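You operate a simulated robot arm through the tools that you are given. There is no shell and no other tool. Be economical: measure what you need, move in short steps, check, and stop when the job is done.

The job below is to be done with a simulated robot arm. You get a single attempt, and the scene is never put back.

TASK
Spin-test the roller from the grey tray and sort it into the GOOD or SCRAP tray.
Fine: over the MAX print it is scrap; swing the gauge arm on for the test and clear afterwards.

The check looks at the end state, three seconds after you hand in, the way a careful person would. Anything else that was tipped, shoved, dropped, spilled or broken makes it a failure.

THE ROBOT
A 5-joint arm with a two-finger parallel gripper, fixed in place. Base frame: the origin is at the foot of the arm, x ahead of it, y to its left, z up; the work surface is at about z = 4. Readings come in mm, rad, newtons and seconds.
With the tool pointing down near the work surface it reaches from about 260 to 680 mm from the base axis. Its first joint turns from -1.152 to 1.152 rad. The tool tilts only in the upright plane through the base axis and itself; it spins freely about its own axis. Payload 2.9 kg.
The TCP is the grasp point between the finger pads, 30 mm short of the fingertips. In the tool frame z runs along the fingers and y along their closing line. Largest opening 110 mm; finger width 20, thickness 10; the body of the gripper, 48 by 112 mm, starts 55 mm behind the TCP.
Orientation is told as [roll, pitch, yaw] about the base's x, y, z axes, in that order, counted from this pose: with the fingers straight down and closing along the base's y, the tool's x points along the base's -x, its y along +y and its z along -z.

THE INTERFACE
- The arm moves only by the tool send_rows. Its argument "rows" is text: rows parted by semicolons, each of 7 numbers parted by spaces: the turn, a rotation vector about the tool's x, y, z in units of 180 degrees (1.0 is 180 degrees), then the shift along the tool's x, y, z in units of 200 mm (1.0 is 200 mm), then the gripper command, from -1 (shut) to 1 (fully open), values between in proportion. In form: rx ry rz x y z jaw; .... A call has 1 to 12 rows; each row is the pose to reach, as a shift and turn from the pose commanded when the call began, along the tool's axes at that moment. A call with a number of a shift or a turn outside -1 to 1 is refused whole. A row lasts 0.2 s, in which the tool goes at most 50 mm and 0.15 rad; a call with a longer step from one row to the next is refused whole, and so is a gripper value outside its range. Where a pose cannot be reached the arm comes as near as it can. A force on the tool above 70 N (or 10 N above the force at the start of the call, whichever is more), or a blocked arm, ends the call early, and 0.2 s more pass. The fingers move at their own pace (about 108 mm/s each) and stop on an object; they squeeze with about 31 N. The grip force told is the motor's: it shows also when the fingers shut on nothing. Time passes only in rows, and 0.2 s behind the last, so rows that repeat a pose let the fingers close. It gives the time, the measured TCP pose, the force on the tool (base axes), the opening and the grip force at its end, in the units of the frame above (readings bear some noise).
- Cameras (640 x 400 px; columns grow to the right, rows downward): "scene" is fixed at [42.8, -453.6, 612.6]; the picture's right is [0.72, -0.69, 0.00], its down [-0.35, -0.36, -0.86] and it looks along [0.60, 0.62, -0.51] (base axes); focal length 369 px, centre (320, 200). "wrist" rides on the gripper at [72, 17, -103] in the tool frame; the picture's right is [-0.23, 0.97, 0.00], its down [-0.76, -0.18, -0.62] and it looks along [-0.61, -0.14, 0.78] (tool axes); focal length 222 px, centre (320, 200). There is no depth. A picture from a camera that has moved, and an enlarged one, comes with that camera's place and axes in the base frame and with its lens.
- camera(camera): a new picture of that camera. No time passes.
- close_up(camera, box): a new picture of the part [left, top, right, bottom] of that camera's present view, enlarged. No time passes.
- close_job(): hands the job in; it is judged then, once.

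Go step by step. Nothing tells you positions but the pictures and the camera data: compare them with the known pose of the tool, close in by small moves and look again before you grip or let go. The budget is 120 turns and 84 pictures, counting those below and the enlarged ones. Unless the task says otherwise, let go and move clear before handing in, and close with one line.

The tools are called after "Emit:" as name(argument=value, ...) on one line, values as JSON. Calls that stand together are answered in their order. send_rows: Moves the arm, as the interface text tells. Its arguments: {"type":"object","properties":{"rows":{"type":"string"}},"required":["rows"]} The other tools are called the same way: camera (camera) takes a picture; close_up (camera, box) takes an enlarged picture of a part of a camera's view; close_job () hands the job in.

At the start:

```text
t: 0.0
tool_pos: [383.2, 100.2, 407.1]
orientation: [0.0, -0.001, -0.001]
contact_force: [0.2, 0.7, 0.0]
gripper_width: 109.6
grasp_force: 0.0
```

scene: 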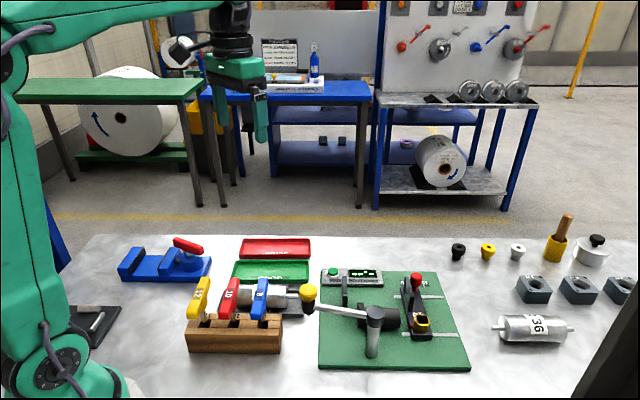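
wrist: 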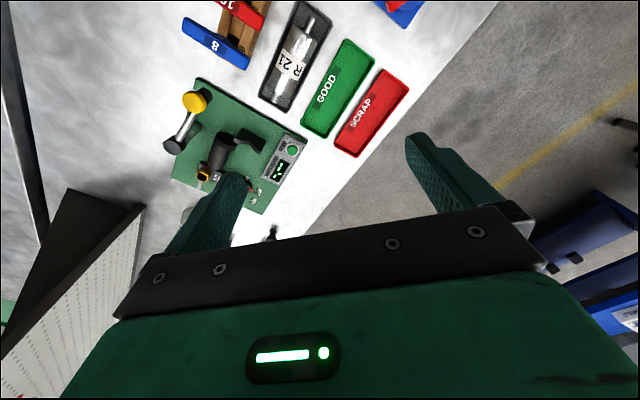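

I see a green test stand with a gauge arm (yellow knob), a start box with a display, a sliding tailstock perhaps, and the trays behind. I'll look closer before moving.

Emit:
close_up(camera="scene", box=[300, 250, 480, 380])

Emit:
close_up(camera="scene", box=[170, 225, 350, 355])

Emit:
close_up(camera="wrist", box=[150, 60, 320, 240])

Emit:
close_up(camera="wrist", box=[240, 0, 420, 160])

```text
3.08 times, centred on (390, 315) of scene
camera zoom: at [42.8, -453.6, 612.6], right [0.72, -0.69, 0.0], down [-0.35, -0.36, -0.86], along [0.6, 0.62, -0.51], focal length 1135 px, centre (105, -154)
```

zoom: 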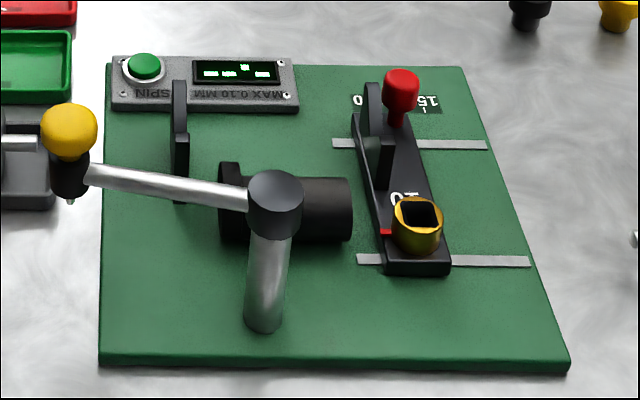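

```text
3.08 times, centred on (260, 290) of scene
camera zoom: at [42.8, -453.6, 612.6], right [0.72, -0.69, 0.0], down [-0.35, -0.36, -0.86], along [0.6, 0.62, -0.51], focal length 1135 px, centre (505, -77)
```

zoom: 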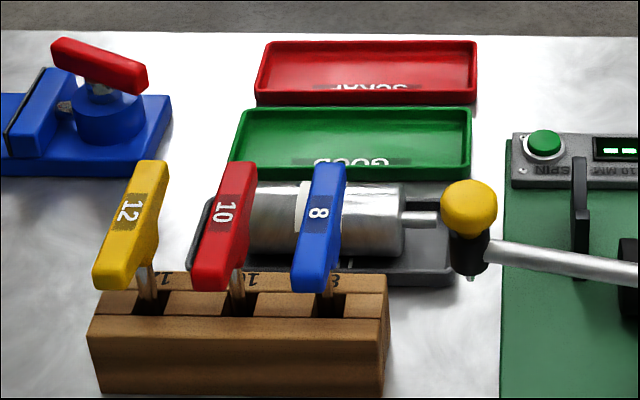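

```text
2.22 times, centred on (235, 150) of wrist
camera zoom: at [309.6, 116.9, 509.6], right [0.23, 0.97, 0.0], down [0.76, -0.18, 0.62], along [0.61, -0.14, -0.78], focal length 494 px, centre (509, 311)
```

zoom: 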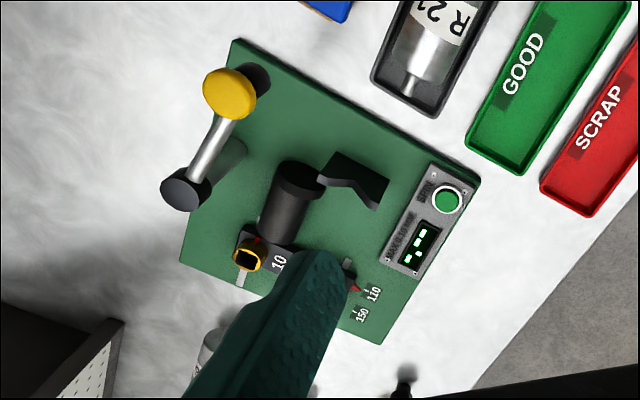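

```text
2.50 times, centred on (330, 80) of wrist
camera zoom: at [309.6, 116.9, 509.6], right [0.23, 0.97, 0.0], down [0.76, -0.18, 0.62], along [0.61, -0.14, -0.78], focal length 555 px, centre (295, 500)
```

zoom: 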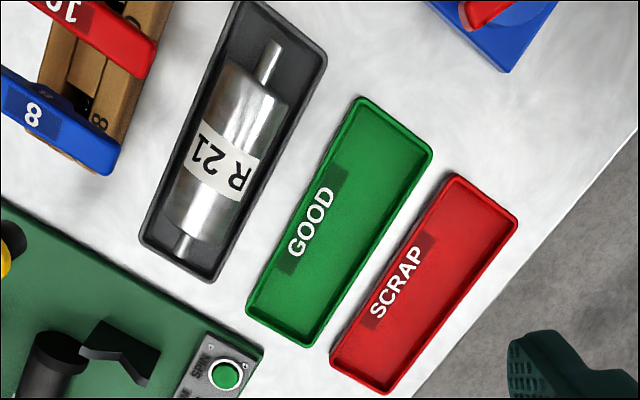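

The stand has a fixed V-rest, a sliding one with a red knob and a size‑10 lock screw, a gauge arm, and a SPIN button with a display. I'm moving the wrist camera over the stand for a better look.

Emit:
send_rows(rows="0 0 0 0.05 -0.2 0 1; 0 0 0 0.1 -0.4 0 1; 0 0 0 0.15 -0.6 0 1; 0 0 0 0.2 -0.8 0 1; 0 0 0 0.25 -1 0 1")

Emit:
send_rows(rows="0 0 0 0.0 -0.2 0 1; 0 0 0 0 -0.35 0 1; 0 0 0 0 -0.35 0 1")

Emit:
camera(camera="wrist")

Emit:
close_up(camera="wrist", box=[190, 60, 430, 230])

```text
t: 1.2
tool_pos: [334.2, -100.1, 406.8]
orientation: [0.0, 0.0, 0.0]
contact_force: [-0.1, -0.7, 0.2]
gripper_width: 110.1
grasp_force: 0.1
```

```text
t: 2.0
tool_pos: [334.5, -169.8, 405.0]
orientation: [0.0, 0.0, 0.001]
contact_force: [-0.6, 0.4, -0.1]
gripper_width: 109.9
grasp_force: 0.1
```

```text
77 pictures are left
camera wrist: at [261.6, -153.6, 507.4], right [0.23, 0.97, 0.0], down [0.76, -0.18, 0.62], along [0.61, -0.14, -0.78], focal length 222 px, centre (320, 200)
```

wrist: 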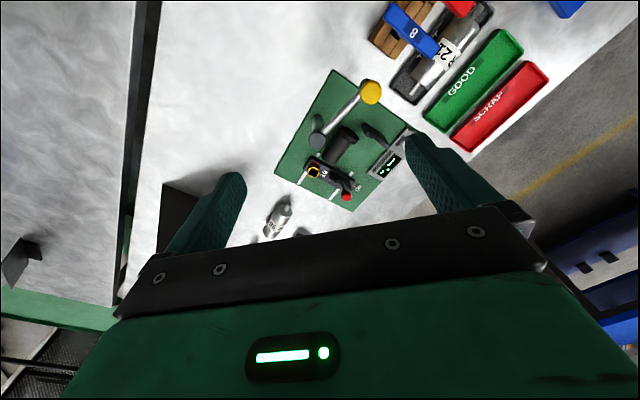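

```text
2.35 times, centred on (310, 145) of wrist
camera zoom: at [261.6, -153.6, 507.4], right [0.23, 0.97, 0.0], down [0.76, -0.18, 0.62], along [0.61, -0.14, -0.78], focal length 523 px, centre (344, 329)
```

zoom: 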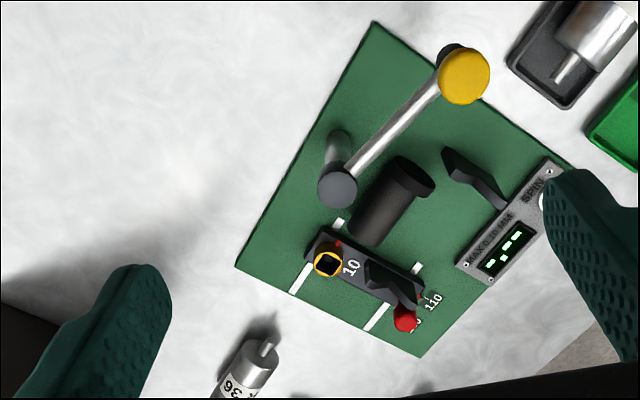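

The view is too far. I'll go lower and closer, still well above everything.

Emit:
send_rows(rows="0 0 0 -0.1 0 0.2 1; 0 0 0 -0.2 0.05 0.4 1; 0 0 0 -0.3 0.1 0.6 1; 0 0 0 -0.3 0.1 0.75 1; 0 0 0 -0.3 0.1 0.75 1")

Emit:
camera(camera="wrist")

Emit:
close_up(camera="wrist", box=[180, 0, 440, 200])

```text
t: 3.2
tool_pos: [394.7, -149.6, 255.8]
orientation: [0.001, 0.0, -0.001]
contact_force: [0.3, -1.0, -0.2]
gripper_width: 109.8
grasp_force: 0.0
```

```text
75 pictures are left
camera wrist: at [321.6, -132.1, 358.8], right [0.23, 0.97, 0.0], down [0.76, -0.18, 0.62], along [0.61, -0.14, -0.78], focal length 222 px, centre (320, 200)
```

wrist: 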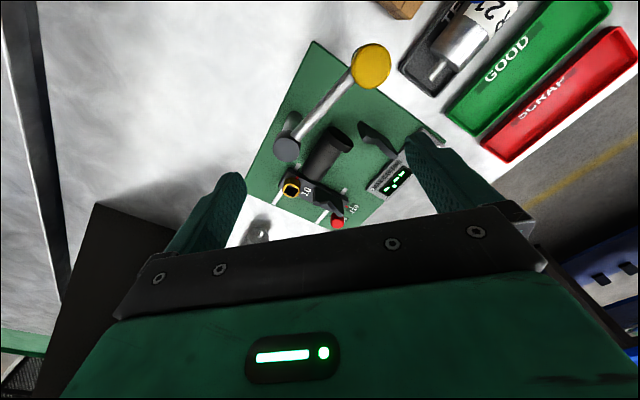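

```text
2.00 times, centred on (310, 100) of wrist
camera zoom: at [321.6, -132.1, 358.8], right [0.23, 0.97, 0.0], down [0.76, -0.18, 0.62], along [0.61, -0.14, -0.78], focal length 444 px, centre (340, 400)
```

zoom: 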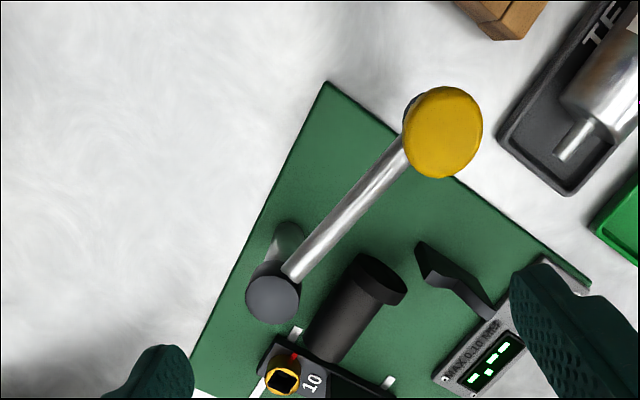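

Emit:
close_up(camera="scene", box=[350, 265, 450, 345])

Emit:
close_up(camera="scene", box=[295, 260, 395, 340])

Emit:
close_up(camera="scene", box=[225, 235, 325, 315])

Emit:
close_up(camera="scene", box=[480, 290, 600, 360])

```text
5.00 times, centred on (400, 305) of scene
camera zoom: at [42.8, -453.6, 612.6], right [0.72, -0.69, 0.0], down [-0.35, -0.36, -0.86], along [0.6, 0.62, -0.51], focal length 1845 px, centre (-80, -325)
```

zoom: 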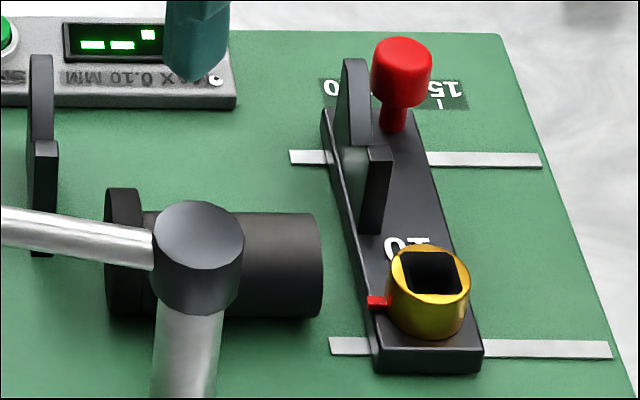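

```text
5.00 times, centred on (345, 300) of scene
camera zoom: at [42.8, -453.6, 612.6], right [0.72, -0.69, 0.0], down [-0.35, -0.36, -0.86], along [0.6, 0.62, -0.51], focal length 1845 px, centre (195, -300)
```

zoom: 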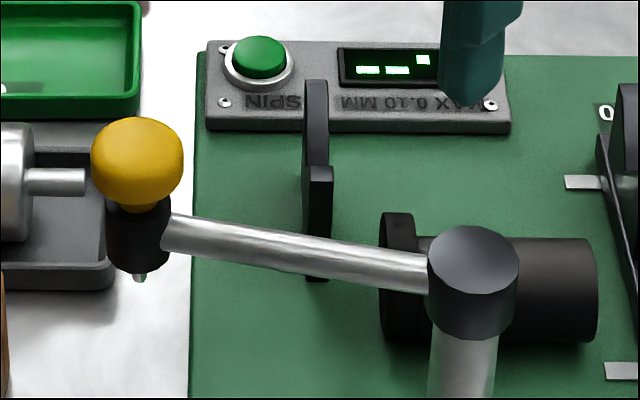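

```text
5.00 times, centred on (275, 275) of scene
camera zoom: at [42.8, -453.6, 612.6], right [0.72, -0.69, 0.0], down [-0.35, -0.36, -0.86], along [0.6, 0.62, -0.51], focal length 1845 px, centre (545, -175)
```

zoom: 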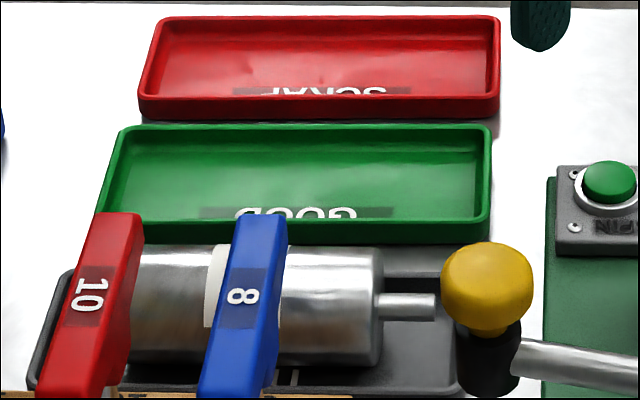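

```text
5.33 times, centred on (540, 325) of scene
camera zoom: at [42.8, -453.6, 612.6], right [0.72, -0.69, 0.0], down [-0.35, -0.36, -0.86], along [0.6, 0.62, -0.51], focal length 1968 px, centre (-853, -467)
```

zoom: 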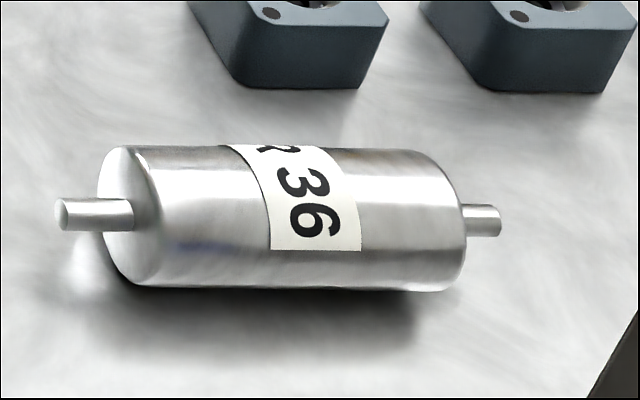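

Now a closer view over the carriage, its scale and the lock screw.

Emit:
send_rows(rows="0 0 0 -0.2 -0.1 0 1; 0 0 0 -0.4 -0.2 0 1; 0 0 0 -0.5 -0.25 0 1; 0 0 0 -0.5 -0.25 0 1")

Emit:
close_up(camera="wrist", box=[180, 0, 440, 200])

Emit:
close_up(camera="wrist", box=[250, 60, 400, 160])

```text
t: 4.2
tool_pos: [493.7, -199.4, 255.7]
orientation: [-0.001, 0.001, 0.0]
contact_force: [-0.2, -0.1, 0.0]
gripper_width: 110.1
grasp_force: 0.0
```

```text
2.00 times, centred on (310, 100) of wrist
camera zoom: at [420.7, -182.5, 359.5], right [0.23, 0.97, 0.0], down [0.76, -0.18, 0.62], along [0.61, -0.14, -0.78], focal length 444 px, centre (340, 400)
```

zoom: 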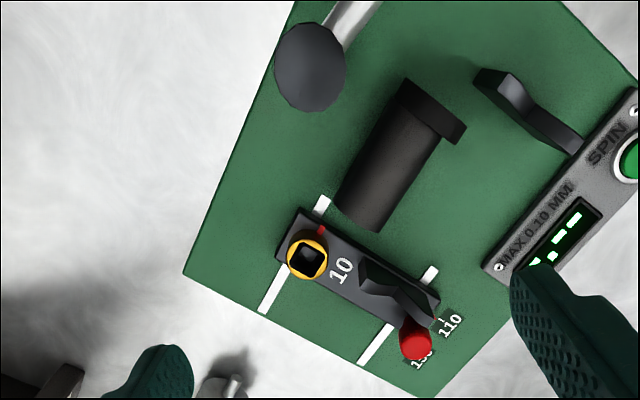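

```text
4.00 times, centred on (325, 110) of wrist
camera zoom: at [420.7, -182.5, 359.5], right [0.23, 0.97, 0.0], down [0.76, -0.18, 0.62], along [0.61, -0.14, -0.78], focal length 888 px, centre (300, 560)
```

zoom: 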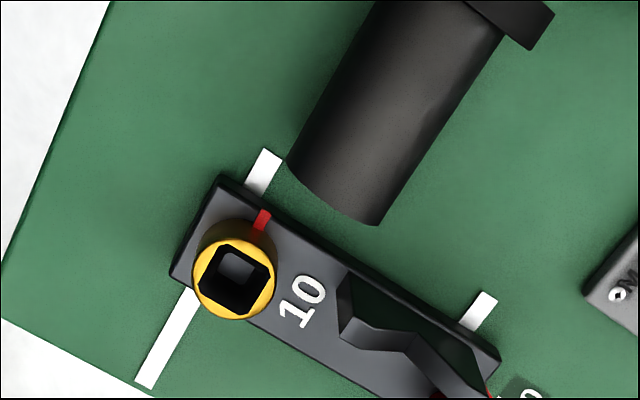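

Emit:
close_up(camera="wrist", box=[340, 120, 420, 200])

Emit:
close_up(camera="scene", box=[400, 265, 450, 305])

```text
5.00 times, centred on (380, 160) of wrist
camera zoom: at [420.7, -182.5, 359.5], right [0.23, 0.97, 0.0], down [0.76, -0.18, 0.62], along [0.61, -0.14, -0.78], focal length 1111 px, centre (20, 400)
```

zoom: 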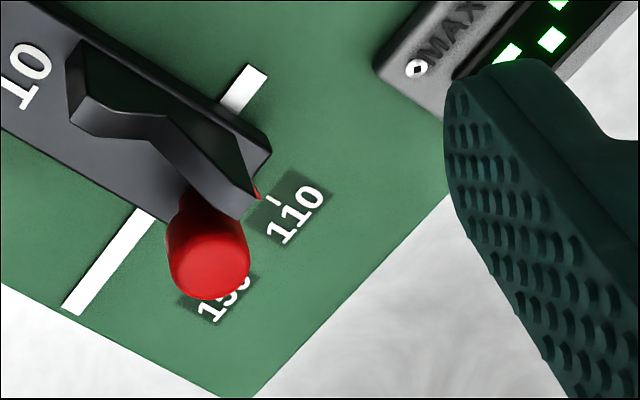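

```text
10.00 times, centred on (425, 285) of scene
camera zoom: at [42.8, -453.6, 612.6], right [0.72, -0.69, 0.0], down [-0.35, -0.36, -0.86], along [0.6, 0.62, -0.51], focal length 3690 px, centre (-730, -650)
```

zoom: 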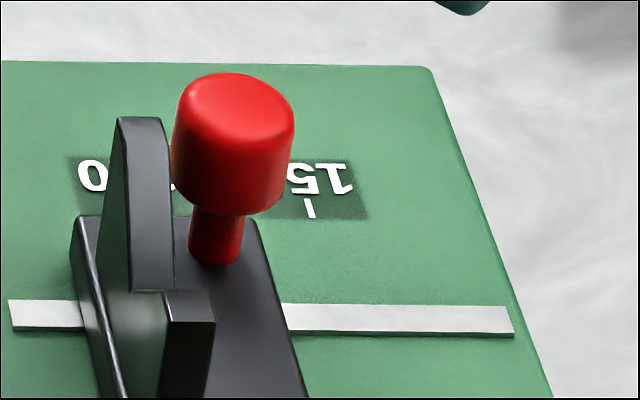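

The pointer stands at about 110 on the scale. Next I'll turn the tool to the roller's axis and view the roller in its tray from above, to compare its length with the V spacing.

Emit:
send_rows(rows="0 0 0 0.1 0.15 0 1; 0 0 0 0.2 0.3 0 1; 0 0 0 0.3 0.45 0 1; 0 0 0 0.4 0.6 0 1; 0 0 0 0.5 0.75 0 1; 0 0 0 0.6 0.9 0 1;0 0 0 0.7 0.98 0 1")

Emit:
send_rows(rows="0 0 0.045 0.05 0.1 0 1; 0 0 0.09 0.1 0.2 0 1; 0 0 0.135 0.15 0.3 0 1; 0 0 0.18 0.2 0.4 0 1; 0 0 0.22 0.22 0.5 0 1; 0 0 0.25 0.22 0.53 0 1; 0 0 0.25 0.22 0.53 0 1")

Emit:
camera(camera="wrist")

```text
t: 5.8
tool_pos: [352.2, -5.0, 255.9]
orientation: [0.0, 0.001, 0.002]
contact_force: [0.0, -0.3, -0.3]
gripper_width: 110.0
grasp_force: 0.1
```

```text
t: 7.4
tool_pos: [306.8, 102.7, 256.6]
orientation: [-0.001, 0.001, -0.787]
contact_force: [0.6, -0.6, 0.9]
gripper_width: 110.1
grasp_force: 0.1
```

```text
65 pictures are left
camera wrist: at [268.5, 166.4, 360.2], right [0.85, 0.53, 0.0], down [0.41, -0.66, 0.62], along [0.33, -0.53, -0.78], focal length 222 px, centre (320, 200)
```

wrist: 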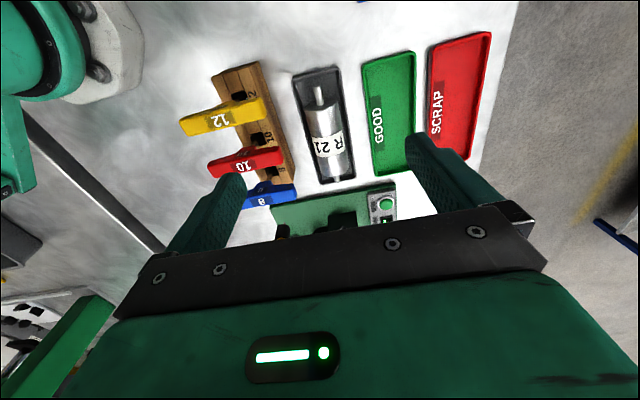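

Emit:
close_up(camera="wrist", box=[250, 50, 410, 200])

Emit:
close_up(camera="wrist", box=[170, 50, 310, 210])

```text
2.67 times, centred on (330, 125) of wrist
camera zoom: at [268.5, 166.4, 360.2], right [0.85, 0.53, 0.0], down [0.41, -0.66, 0.62], along [0.33, -0.53, -0.78], focal length 592 px, centre (293, 400)
```

zoom: 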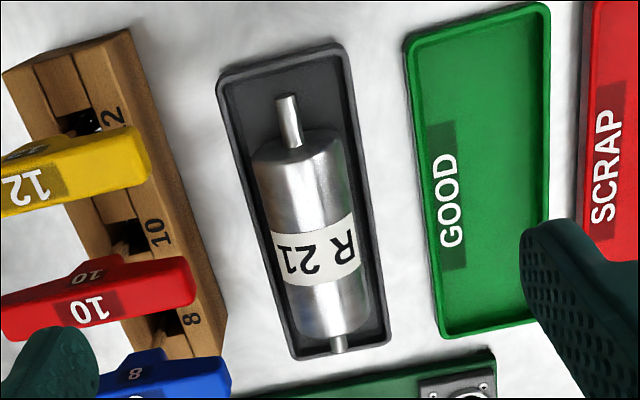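

```text
2.50 times, centred on (240, 130) of wrist
camera zoom: at [268.5, 166.4, 360.2], right [0.85, 0.53, 0.0], down [0.41, -0.66, 0.62], along [0.33, -0.53, -0.78], focal length 555 px, centre (520, 375)
```

zoom: 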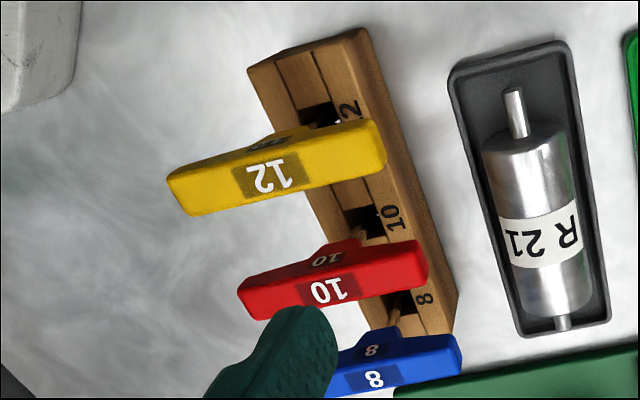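

The roller is about 106 mm in body and 156 mm overall, so the carriage at 110 looks right. I'll check the V spacing from the same kind of view over the stand.

Emit:
send_rows(rows="0 0 0 -0.2 0 0 1; 0 0 0 -0.4 0 0 1; 0 0 0 -0.6 -0.05 0 1; 0 0 0 -0.8 -0.1 0 1; 0 0 0 -1 -0.12 0 1; 0 0 0 -1 -0.12 0 1")

Emit:
close_up(camera="wrist", box=[200, 0, 430, 220])

```text
t: 8.8
tool_pos: [432.1, -54.2, 257.5]
orientation: [0.0, 0.0, -0.787]
contact_force: [-0.1, 0.0, -1.1]
gripper_width: 110.2
grasp_force: 0.1
```

```text
1.82 times, centred on (315, 110) of wrist
camera zoom: at [393.1, 8.0, 359.9], right [0.85, 0.53, 0.0], down [0.41, -0.66, 0.62], along [0.33, -0.53, -0.78], focal length 404 px, centre (329, 364)
```

zoom: 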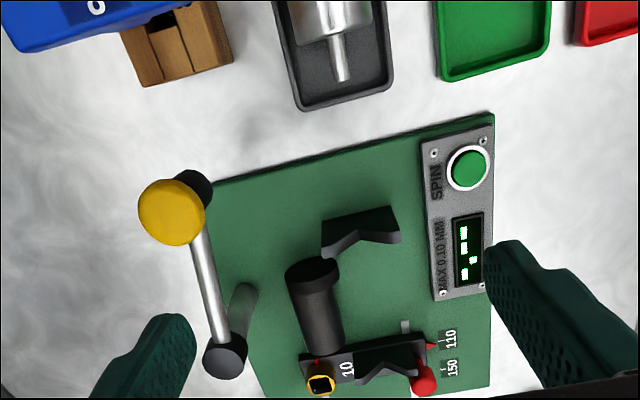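

Emit:
close_up(camera="wrist", box=[290, 90, 390, 220])

Emit:
close_up(camera="wrist", box=[340, 170, 390, 220])

```text
3.08 times, centred on (340, 155) of wrist
camera zoom: at [393.1, 8.0, 359.9], right [0.85, 0.53, 0.0], down [0.41, -0.66, 0.62], along [0.33, -0.53, -0.78], focal length 684 px, centre (258, 338)
```

zoom: 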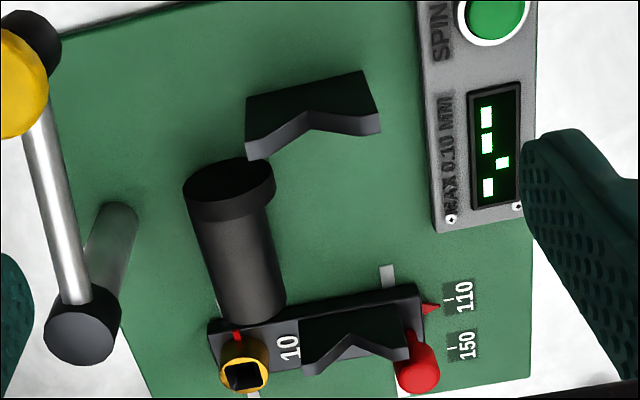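

```text
8.00 times, centred on (365, 195) of wrist
camera zoom: at [393.1, 8.0, 359.9], right [0.85, 0.53, 0.0], down [0.41, -0.66, 0.62], along [0.33, -0.53, -0.78], focal length 1777 px, centre (-40, 240)
```

zoom: 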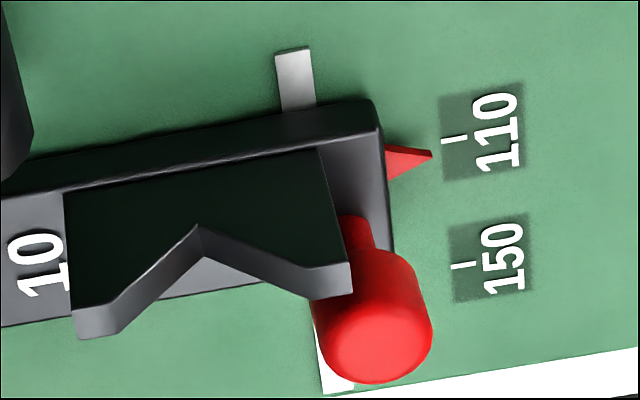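

V spacing (about 130 mm) suits the roller's axles, so the carriage stays as it is. The key handles (tops near z 124) crowd the roller tray, so I'll approach with the tool tilted about 15° away from them and check from a hover.

Emit:
send_rows(rows="0 0 0 0.2 0 0 0.31; 0 0 0 0.4 0.1 0 0.31; 0 0 0 0.53 0.261 0 0.31; 0.022 0.016 0.002 0.53 0.261 0.1 0.31; 0.045 0.033 0.003 0.53 0.261 0.25 0.31; 0.0671 0.0492 0.0052 0.53 0.261 0.3925 0.31; 0.0671 0.0492 0.0052 0.53 0.261 0.3925 0.31")

Emit:
camera(camera="wrist")

Emit:
close_up(camera="scene", box=[200, 200, 328, 280])

```text
t: 10.4
tool_pos: [394.0, 56.3, 177.8]
orientation: [-0.215, 0.151, -0.818]
contact_force: [0.4, 0.0, 0.9]
gripper_width: 71.9
grasp_force: 0.1
```

```text
59 pictures are left
camera wrist: at [383.1, 123.7, 284.9], right [0.83, 0.51, -0.24], down [0.55, -0.65, 0.52], along [0.11, -0.56, -0.82], focal length 222 px, centre (320, 200)
```

wrist: 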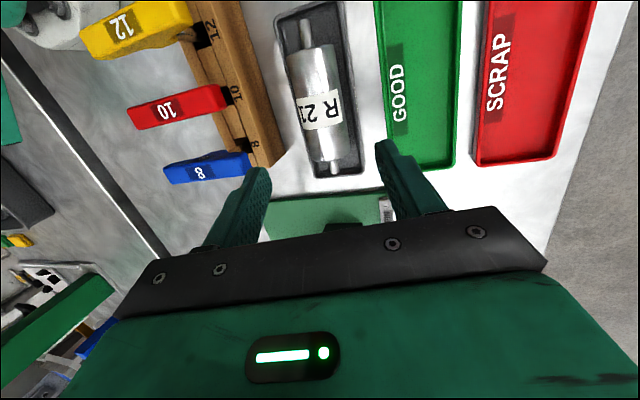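

```text
5.00 times, centred on (264, 240) of scene
camera zoom: at [42.8, -453.6, 612.6], right [0.72, -0.69, 0.0], down [-0.35, -0.36, -0.86], along [0.6, 0.62, -0.51], focal length 1845 px, centre (600, 0)
```

zoom: 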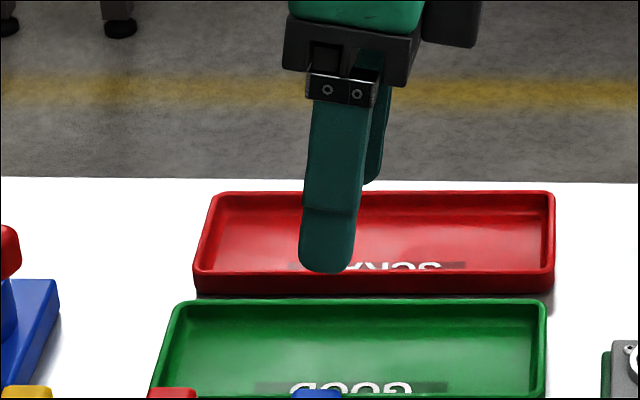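

The hover matches the estimate: roller centre about (356, 54). I'm descending partway along the tool axis and checking again.

Emit:
send_rows(rows="0 0 0 0 0.005 0.15 0.31; 0 0 0 0 0.007 0.3 0.31; 0 0 0 0 0.007 0.4 0.31; 0 0 0 0 0.007 0.4 0.31")

Emit:
camera(camera="wrist")

Emit:
close_up(camera="scene", box=[200, 220, 328, 300])

```text
t: 11.4
tool_pos: [375.6, 54.0, 99.9]
orientation: [-0.211, 0.152, -0.819]
contact_force: [-0.4, 0.3, 0.1]
gripper_width: 72.1
grasp_force: 0.1
```

```text
57 pictures are left
camera wrist: at [363.6, 121.3, 207.4], right [0.83, 0.51, -0.24], down [0.55, -0.65, 0.52], along [0.11, -0.56, -0.82], focal length 222 px, centre (320, 200)
```

wrist: 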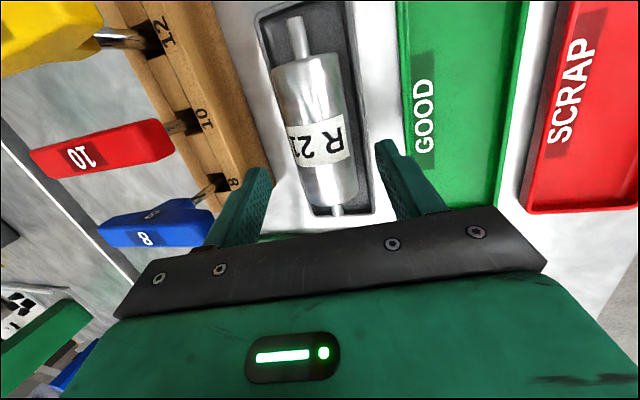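

```text
5.00 times, centred on (264, 260) of scene
camera zoom: at [42.8, -453.6, 612.6], right [0.72, -0.69, 0.0], down [-0.35, -0.36, -0.86], along [0.6, 0.62, -0.51], focal length 1845 px, centre (600, -100)
```

zoom: 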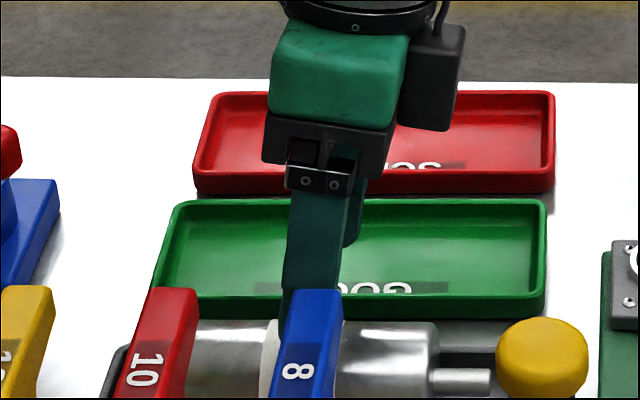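

The gripper is centred on the label and clear of the handles, so I'm descending the last 46 mm.

Emit:
send_rows(rows="0 0 0 0 0 0.08 0.31; 0 0 0 0 0 0.16 0.31; 0 0 0 0 0 0.2 0.31; 0 0 0 0 0 0.225 0.31; 0 0 0 0 0 0.225 0.31")

Emit:
camera(camera="wrist")

Emit:
close_up(camera="scene", box=[200, 230, 328, 310])

```text
t: 12.6
tool_pos: [363.6, 52.8, 58.0]
orientation: [-0.214, 0.152, -0.818]
contact_force: [-0.1, 0.4, 0.2]
gripper_width: 72.1
grasp_force: 0.1
```

```text
55 pictures are left
camera wrist: at [352.6, 119.1, 164.2], right [0.83, 0.51, -0.24], down [0.55, -0.65, 0.52], along [0.11, -0.56, -0.82], focal length 222 px, centre (320, 200)
```

wrist: 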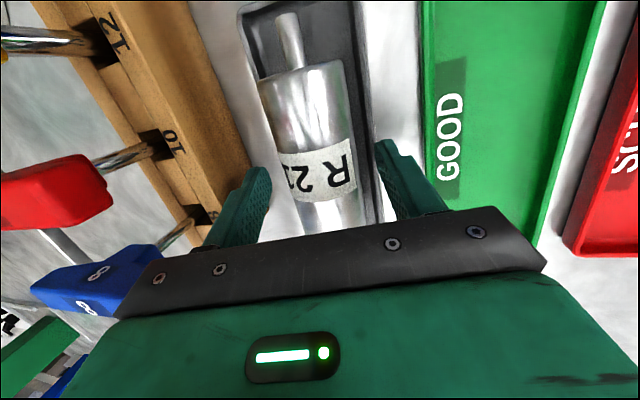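

```text
5.00 times, centred on (264, 270) of scene
camera zoom: at [42.8, -453.6, 612.6], right [0.72, -0.69, 0.0], down [-0.35, -0.36, -0.86], along [0.6, 0.62, -0.51], focal length 1845 px, centre (600, -150)
```

zoom: 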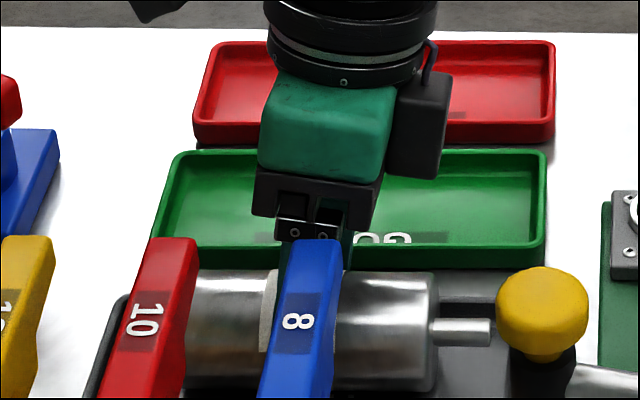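

Everything is clear and forces are nil. I'll go 4 mm lower and close.

Emit:
send_rows(rows="0 0 0 0 0 0.02 0.31; 0 0 0 0 0 0.02 0.31; 0 0 0 0 0 0.02 0; 0 0 0 0 0 0.02 -0.2; 0 0 0 0 0 0.02 -0.5; 0 0 0 0 0 0.02 -0.5")

Emit:
camera(camera="wrist")

```text
t: 14.0
tool_pos: [363.8, 51.5, 53.6]
orientation: [-0.212, 0.151, -0.82]
contact_force: [-0.9, -0.1, -0.7]
gripper_width: 48.9
grasp_force: 30.8
```

```text
53 pictures are left
camera wrist: at [351.6, 119.0, 160.2], right [0.83, 0.51, -0.24], down [0.55, -0.65, 0.52], along [0.11, -0.56, -0.82], focal length 222 px, centre (320, 200)
```

wrist: 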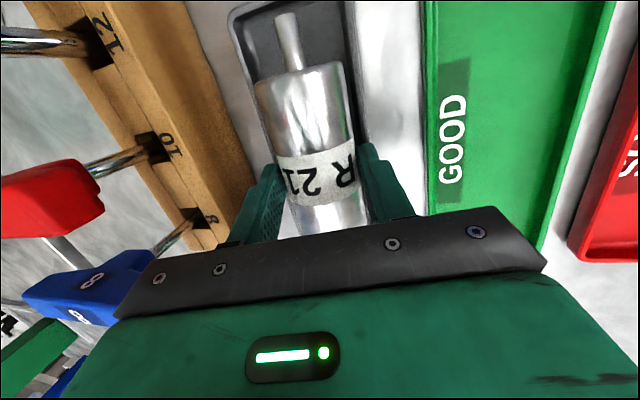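

The roller is gripped at 48.9 mm. Lifting back along the tool axis.

Emit:
send_rows(rows="0 0 0 0 0 -0.1 -0.5; 0 0 0 0 0 -0.25 -0.5; 0 0 0 0 0 -0.45 -0.5; 0 0 0 0 0 -0.65 -0.5; 0 0 0 0 0 -0.85 -0.5; 0 0 0 0 0 -0.85 -0.5")

Emit:
camera(camera="wrist")

Emit:
camera(camera="scene")

```text
t: 15.4
tool_pos: [405.0, 57.3, 218.5]
orientation: [-0.212, 0.152, -0.819]
contact_force: [0.7, 0.0, -3.4]
gripper_width: 48.9
grasp_force: 30.9
```

```text
52 pictures are left
camera wrist: at [394.5, 124.9, 324.4], right [0.83, 0.51, -0.24], down [0.55, -0.65, 0.52], along [0.11, -0.56, -0.82], focal length 222 px, centre (320, 200)
```

wrist: 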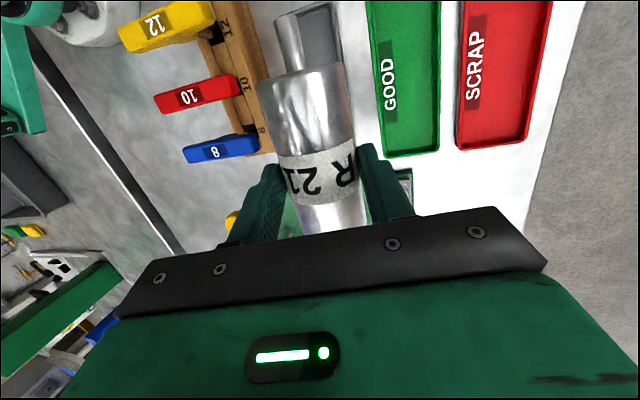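

```text
51 pictures are left
```

scene: 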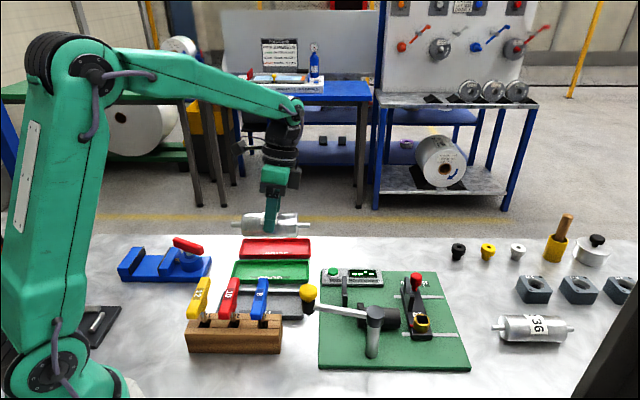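

The roller is up cleanly and level. I'm carrying it over the stand's V-rests at height, easing the tilt to suit that place.

Emit:
send_rows(rows="0 0 0 -0.187 -0.037 -0.021 -0.5; 0 0 0 -0.373 -0.073 -0.042 -0.5; 0 0 0 -0.56 -0.11 -0.064 -0.5; 0 0 0 -0.746 -0.147 -0.085 -0.5; 0 0 0 -0.746 -0.147 -0.085 -0.5")

Emit:
send_rows(rows="-0.018 0 -0.0029 -0.18 -0.039 -0.02 -0.5; -0.0369 0 -0.0058 -0.36 -0.078 -0.04 -0.5; -0.0369 0 -0.0058 -0.39 -0.036 0.153 -0.5; -0.0369 0 -0.0058 -0.39 -0.036 0.153 -0.5")

Emit:
camera(camera="wrist")

Emit:
close_up(camera="scene", box=[300, 230, 460, 330])

```text
t: 16.6
tool_pos: [491.5, -69.4, 218.9]
orientation: [-0.159, 0.197, -0.827]
contact_force: [0.1, -0.4, -2.8]
gripper_width: 49.1
grasp_force: 31.0
out of reach, approached as far as the arm can: row 3, 4, 5
```

```text
t: 17.6
tool_pos: [528.9, -129.2, 173.1]
orientation: [-0.103, 0.159, -0.811]
contact_force: [1.2, 0.5, -3.0]
gripper_width: 49.1
grasp_force: 30.4
out of reach, approached as far as the arm can: row 2, 3, 4
```

```text
50 pictures are left
camera wrist: at [510.4, -70.4, 284.0], right [0.84, 0.52, -0.13], down [0.51, -0.7, 0.51], along [0.17, -0.5, -0.85], focal length 222 px, centre (320, 200)
```

wrist: 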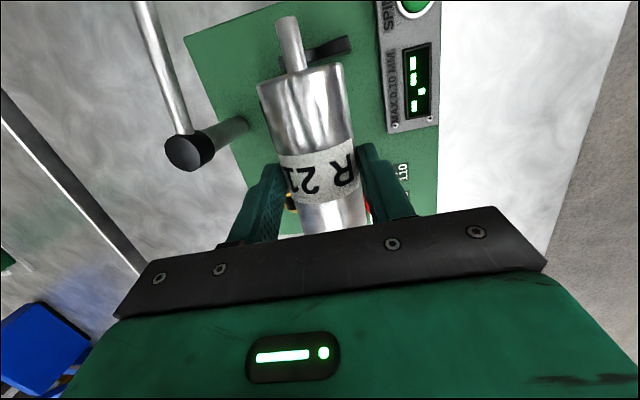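

```text
4.00 times, centred on (380, 280) of scene
camera zoom: at [42.8, -453.6, 612.6], right [0.72, -0.69, 0.0], down [-0.35, -0.36, -0.86], along [0.6, 0.62, -0.51], focal length 1476 px, centre (80, -120)
```

zoom: 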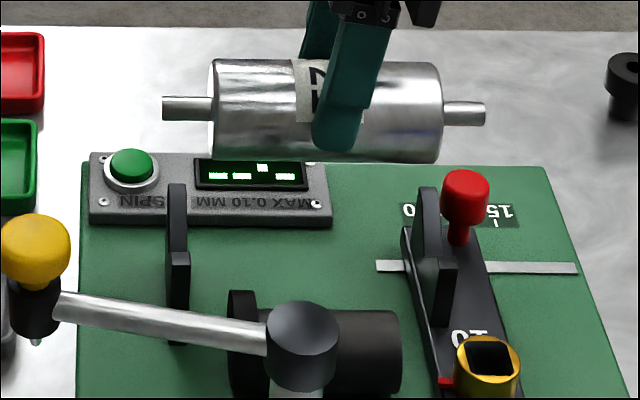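

The roller lines up with the V plates within about 2 mm along its axis. Descending 50 mm, then checking sideways alignment.

Emit:
send_rows(rows="0 0 0 -0.015 0.01 0.12 -0.5; 0 0 0 -0.03 0.02 0.2475 -0.5; 0 0 0 -0.03 0.02 0.2475 -0.5")

Emit:
camera(camera="wrist")

Emit:
close_up(camera="scene", box=[300, 230, 460, 330])

```text
t: 18.4
tool_pos: [526.8, -128.9, 122.5]
orientation: [-0.102, 0.158, -0.809]
contact_force: [-0.5, -0.4, -3.4]
gripper_width: 49.2
grasp_force: 31.6
```

```text
48 pictures are left
camera wrist: at [509.3, -70.5, 234.1], right [0.84, 0.52, -0.13], down [0.51, -0.7, 0.51], along [0.17, -0.5, -0.85], focal length 222 px, centre (320, 200)
```

wrist: 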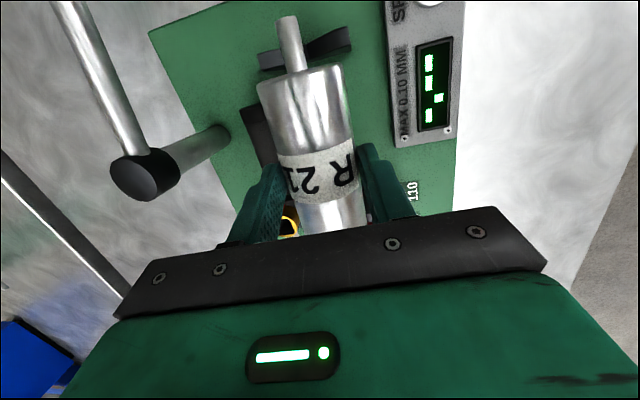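

```text
4.00 times, centred on (380, 280) of scene
camera zoom: at [42.8, -453.6, 612.6], right [0.72, -0.69, 0.0], down [-0.35, -0.36, -0.86], along [0.6, 0.62, -0.51], focal length 1476 px, centre (80, -120)
```

zoom: 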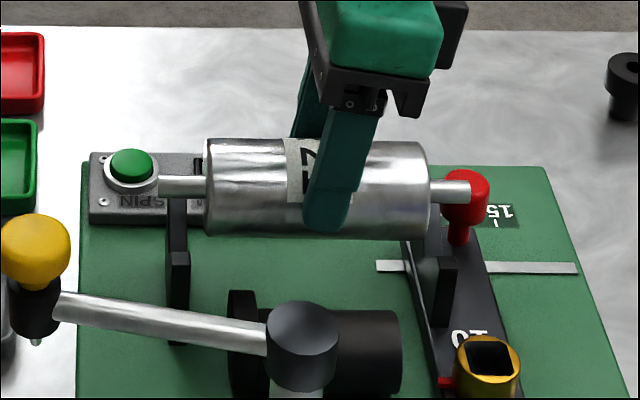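

Sideways alignment with the notches is within a millimetre. I'll shift 3 mm along the axis and go down 38 mm to just above seating.

Emit:
send_rows(rows="0 0 0 0.015 0 0 -0.5; 0 0 0 -0.0016 0.01 0.098 -0.5; 0 0 0 -0.015 0.0195 0.186 -0.5; 0 0 0 -0.015 0.0195 0.186 -0.5")

Emit:
camera(camera="wrist")

Emit:
close_up(camera="scene", box=[300, 230, 460, 330])

```text
t: 19.4
tool_pos: [525.5, -126.1, 87.2]
orientation: [-0.102, 0.159, -0.807]
contact_force: [0.5, 1.9, -0.6]
gripper_width: 49.1
grasp_force: 31.2
```

```text
46 pictures are left
camera wrist: at [506.8, -68.3, 197.9], right [0.84, 0.52, -0.13], down [0.51, -0.69, 0.51], along [0.17, -0.5, -0.85], focal length 222 px, centre (320, 200)
```

wrist: 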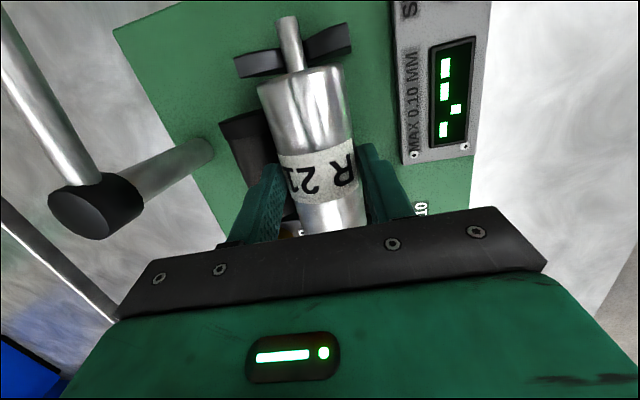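

```text
4.00 times, centred on (380, 280) of scene
camera zoom: at [42.8, -453.6, 612.6], right [0.72, -0.69, 0.0], down [-0.35, -0.36, -0.86], along [0.6, 0.62, -0.51], focal length 1476 px, centre (80, -120)
```

zoom: 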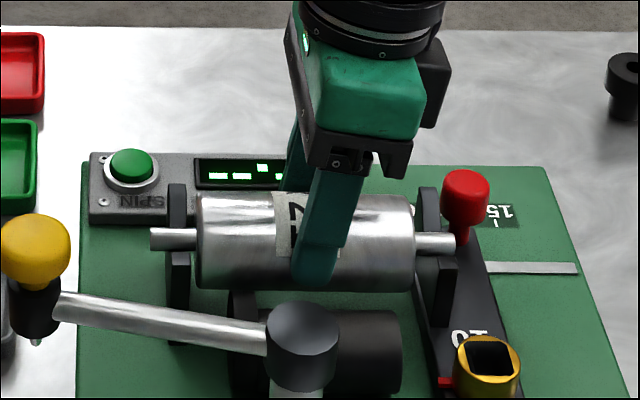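

The roller is centred between the plates and seems to be just touching. Lowering in small steps to feel it seat.

Emit:
send_rows(rows="0 0 0 -0.0016 0.001 0.01 -0.5; 0 0 0 -0.0032 0.002 0.02 -0.5; 0 0 0 -0.0032 0.002 0.02 -0.5")

Emit:
close_up(camera="scene", box=[320, 260, 420, 322])

Emit:
close_up(camera="wrist", box=[210, 0, 370, 100])

```text
t: 20.2
tool_pos: [526.6, -126.4, 85.4]
orientation: [-0.098, 0.153, -0.806]
contact_force: [4.7, 4.3, 21.4]
gripper_width: 49.1
grasp_force: 30.1
```

```text
6.40 times, centred on (370, 291) of scene
camera zoom: at [42.6, -453.6, 612.6], right [0.72, -0.69, 0.0], down [-0.35, -0.36, -0.86], along [0.6, 0.62, -0.51], focal length 2362 px, centre (0, -382)
```

zoom: 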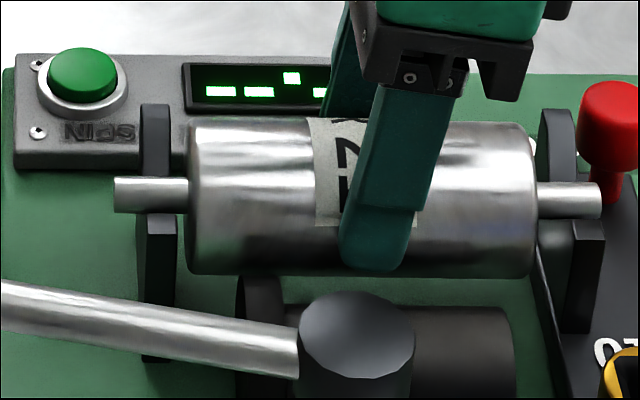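

```text
4.00 times, centred on (290, 50) of wrist
camera zoom: at [507.2, -68.0, 195.2], right [0.84, 0.52, -0.13], down [0.5, -0.69, 0.51], along [0.18, -0.5, -0.85], focal length 888 px, centre (440, 800)
```

zoom: 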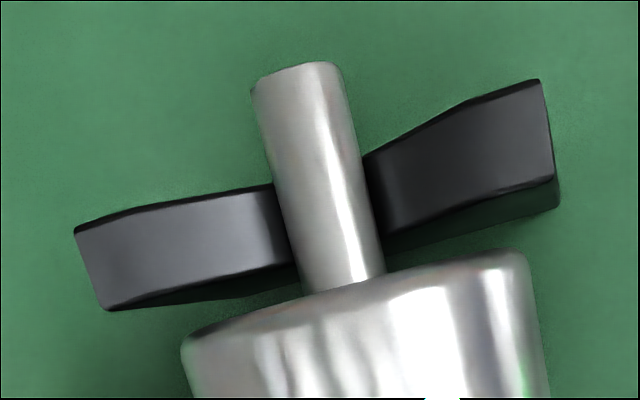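

The roller is seated in both V-notches (20 N upward reaction). Relaxing the push, opening slightly, and lifting off straight along the fingers.

Emit:
send_rows(rows="0 0 0 0.002 -0.001 -0.012 -0.5; 0 0 0 0.002 -0.001 -0.012 -0.5; 0 0 0 0.002 -0.001 -0.012 -0.02; 0 0 0 0.002 -0.001 -0.012 -0.02; 0 0 0 0.002 -0.001 -0.012 -0.02")

Emit:
close_up(camera="scene", box=[320, 260, 420, 322])

```text
t: 21.4
tool_pos: [526.3, -127.4, 84.4]
orientation: [-0.101, 0.158, -0.807]
contact_force: [0.1, 0.8, 0.8]
gripper_width: 53.7
grasp_force: 0.1
```

```text
6.40 times, centred on (370, 291) of scene
camera zoom: at [42.7, -453.6, 612.6], right [0.72, -0.69, 0.0], down [-0.35, -0.36, -0.86], along [0.6, 0.62, -0.51], focal length 2362 px, centre (0, -382)
```

zoom: 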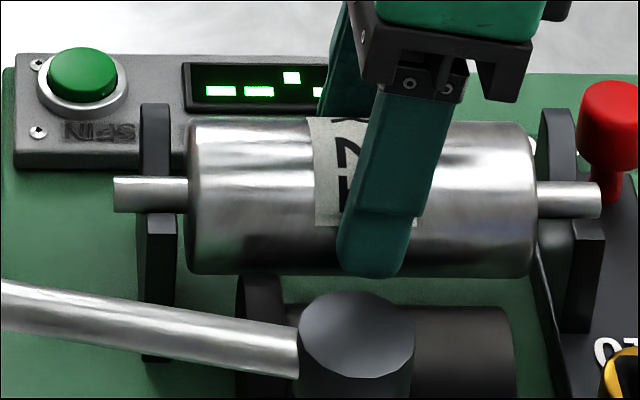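

Released without contact and the roller stays put. Lifting clear.

Emit:
send_rows(rows="0 0 0 0 0 -0.1 -0.02; 0 0 0 0 0 -0.25 0; 0 0 0 0 0 -0.45 0; 0 0 0 0 0 -0.65 0; 0 0 0 0 0 -0.65 0")

Emit:
camera(camera="wrist")

Emit:
close_up(camera="scene", box=[290, 250, 450, 350])

```text
t: 22.6
tool_pos: [549.1, -133.5, 211.6]
orientation: [-0.102, 0.158, -0.809]
contact_force: [-0.6, 1.0, -0.8]
gripper_width: 55.0
grasp_force: 0.2
```

```text
41 pictures are left
camera wrist: at [531.3, -74.7, 322.4], right [0.84, 0.52, -0.13], down [0.51, -0.7, 0.51], along [0.17, -0.5, -0.85], focal length 222 px, centre (320, 200)
```

wrist: 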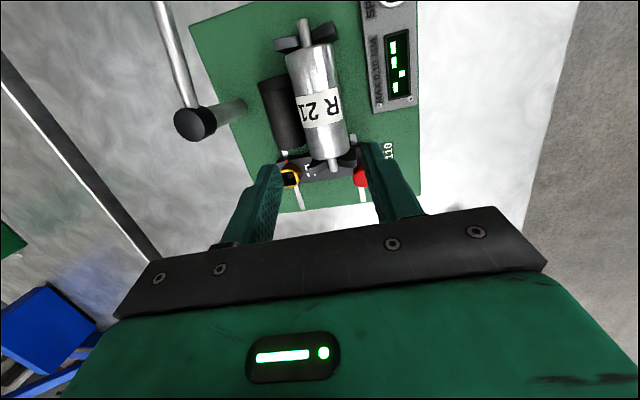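

```text
4.00 times, centred on (370, 300) of scene
camera zoom: at [42.8, -453.6, 612.6], right [0.72, -0.69, 0.0], down [-0.35, -0.36, -0.86], along [0.6, 0.62, -0.51], focal length 1476 px, centre (120, -200)
```

zoom: 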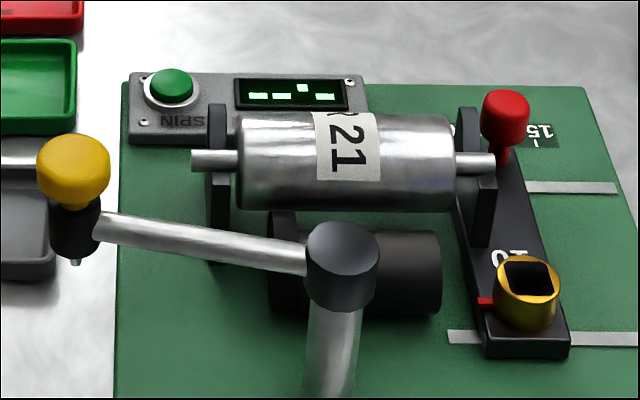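

The roller rests well in the Vs. Next is the gauge arm: I'm straightening the tool, turning it to close along x, and moving above the yellow knob.

Emit:
send_rows(rows="-0.0084 -0.0059 0.0406 0.134 -0.092 0.0 0; -0.0168 -0.0119 0.0812 0.267 -0.184 0.0 0.1; -0.0251 -0.0178 0.1218 0.401 -0.275 0.01 0.2; -0.0335 -0.0237 0.1625 0.535 -0.367 0.02 0.27; -0.0419 -0.0297 0.2031 0.669 -0.459 0.03 0.27; -0.0503 -0.0356 0.2437 0.8025 -0.551 0.044 0.27; -0.0503 -0.0356 0.2437 0.8025 -0.551 0.044 0.27")

Emit:
camera(camera="wrist")

Emit:
close_up(camera="scene", box=[260, 220, 420, 320])

```text
t: 24.2
tool_pos: [360.7, -93.7, 241.7]
orientation: [0.002, 0.001, -1.569]
contact_force: [0.1, -0.9, 0.2]
gripper_width: 70.0
grasp_force: 0.0
```

```text
39 pictures are left
camera wrist: at [376.8, -21.7, 343.4], right [0.97, -0.23, 0.0], down [-0.18, -0.76, 0.62], along [-0.14, -0.61, -0.78], focal length 222 px, centre (320, 200)
```

wrist: 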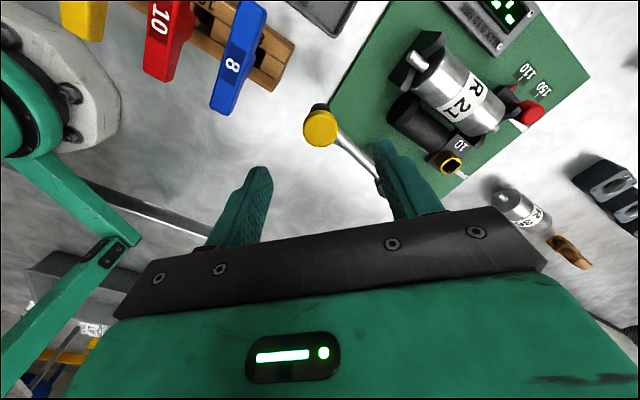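

```text
4.00 times, centred on (340, 270) of scene
camera zoom: at [42.7, -453.6, 612.6], right [0.72, -0.69, 0.0], down [-0.35, -0.36, -0.86], along [0.6, 0.62, -0.51], focal length 1476 px, centre (240, -80)
```

zoom: 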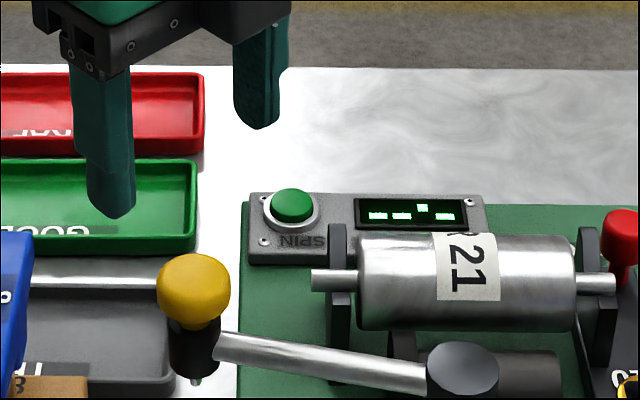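

The knob is right under the tool, at z about 144. Descending to straddle it.

Emit:
send_rows(rows="0 0 0 0 0 0.2 0.27; 0 0 0 0 0 0.35 0.27; 0 0 0 0 0 0.44 0.27; 0 0 0 0 0 0.44 0.27")

Emit:
camera(camera="wrist")

Emit:
close_up(camera="scene", box=[260, 240, 388, 320])

```text
t: 25.2
tool_pos: [361.3, -94.0, 151.3]
orientation: [0.003, 0.002, -1.568]
contact_force: [0.7, -0.5, 0.1]
gripper_width: 69.9
grasp_force: 0.1
```

```text
37 pictures are left
camera wrist: at [378.1, -20.9, 254.6], right [0.97, -0.22, 0.0], down [-0.18, -0.76, 0.62], along [-0.14, -0.61, -0.78], focal length 222 px, centre (320, 200)
```

wrist: 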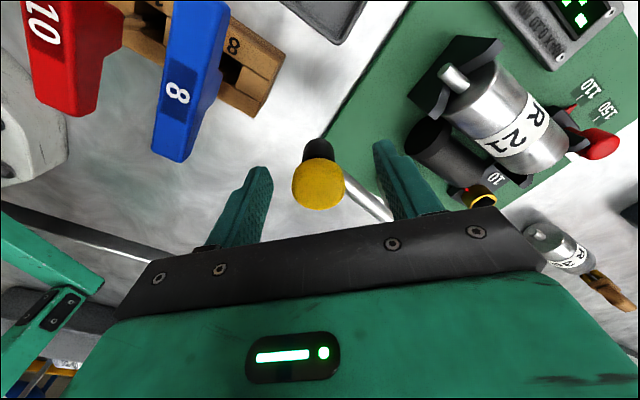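

```text
5.00 times, centred on (324, 280) of scene
camera zoom: at [42.8, -453.6, 612.6], right [0.72, -0.69, 0.0], down [-0.35, -0.36, -0.86], along [0.6, 0.62, -0.51], focal length 1845 px, centre (300, -200)
```

zoom: 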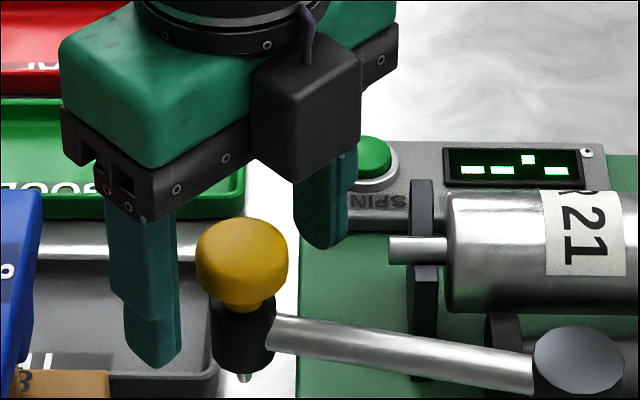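

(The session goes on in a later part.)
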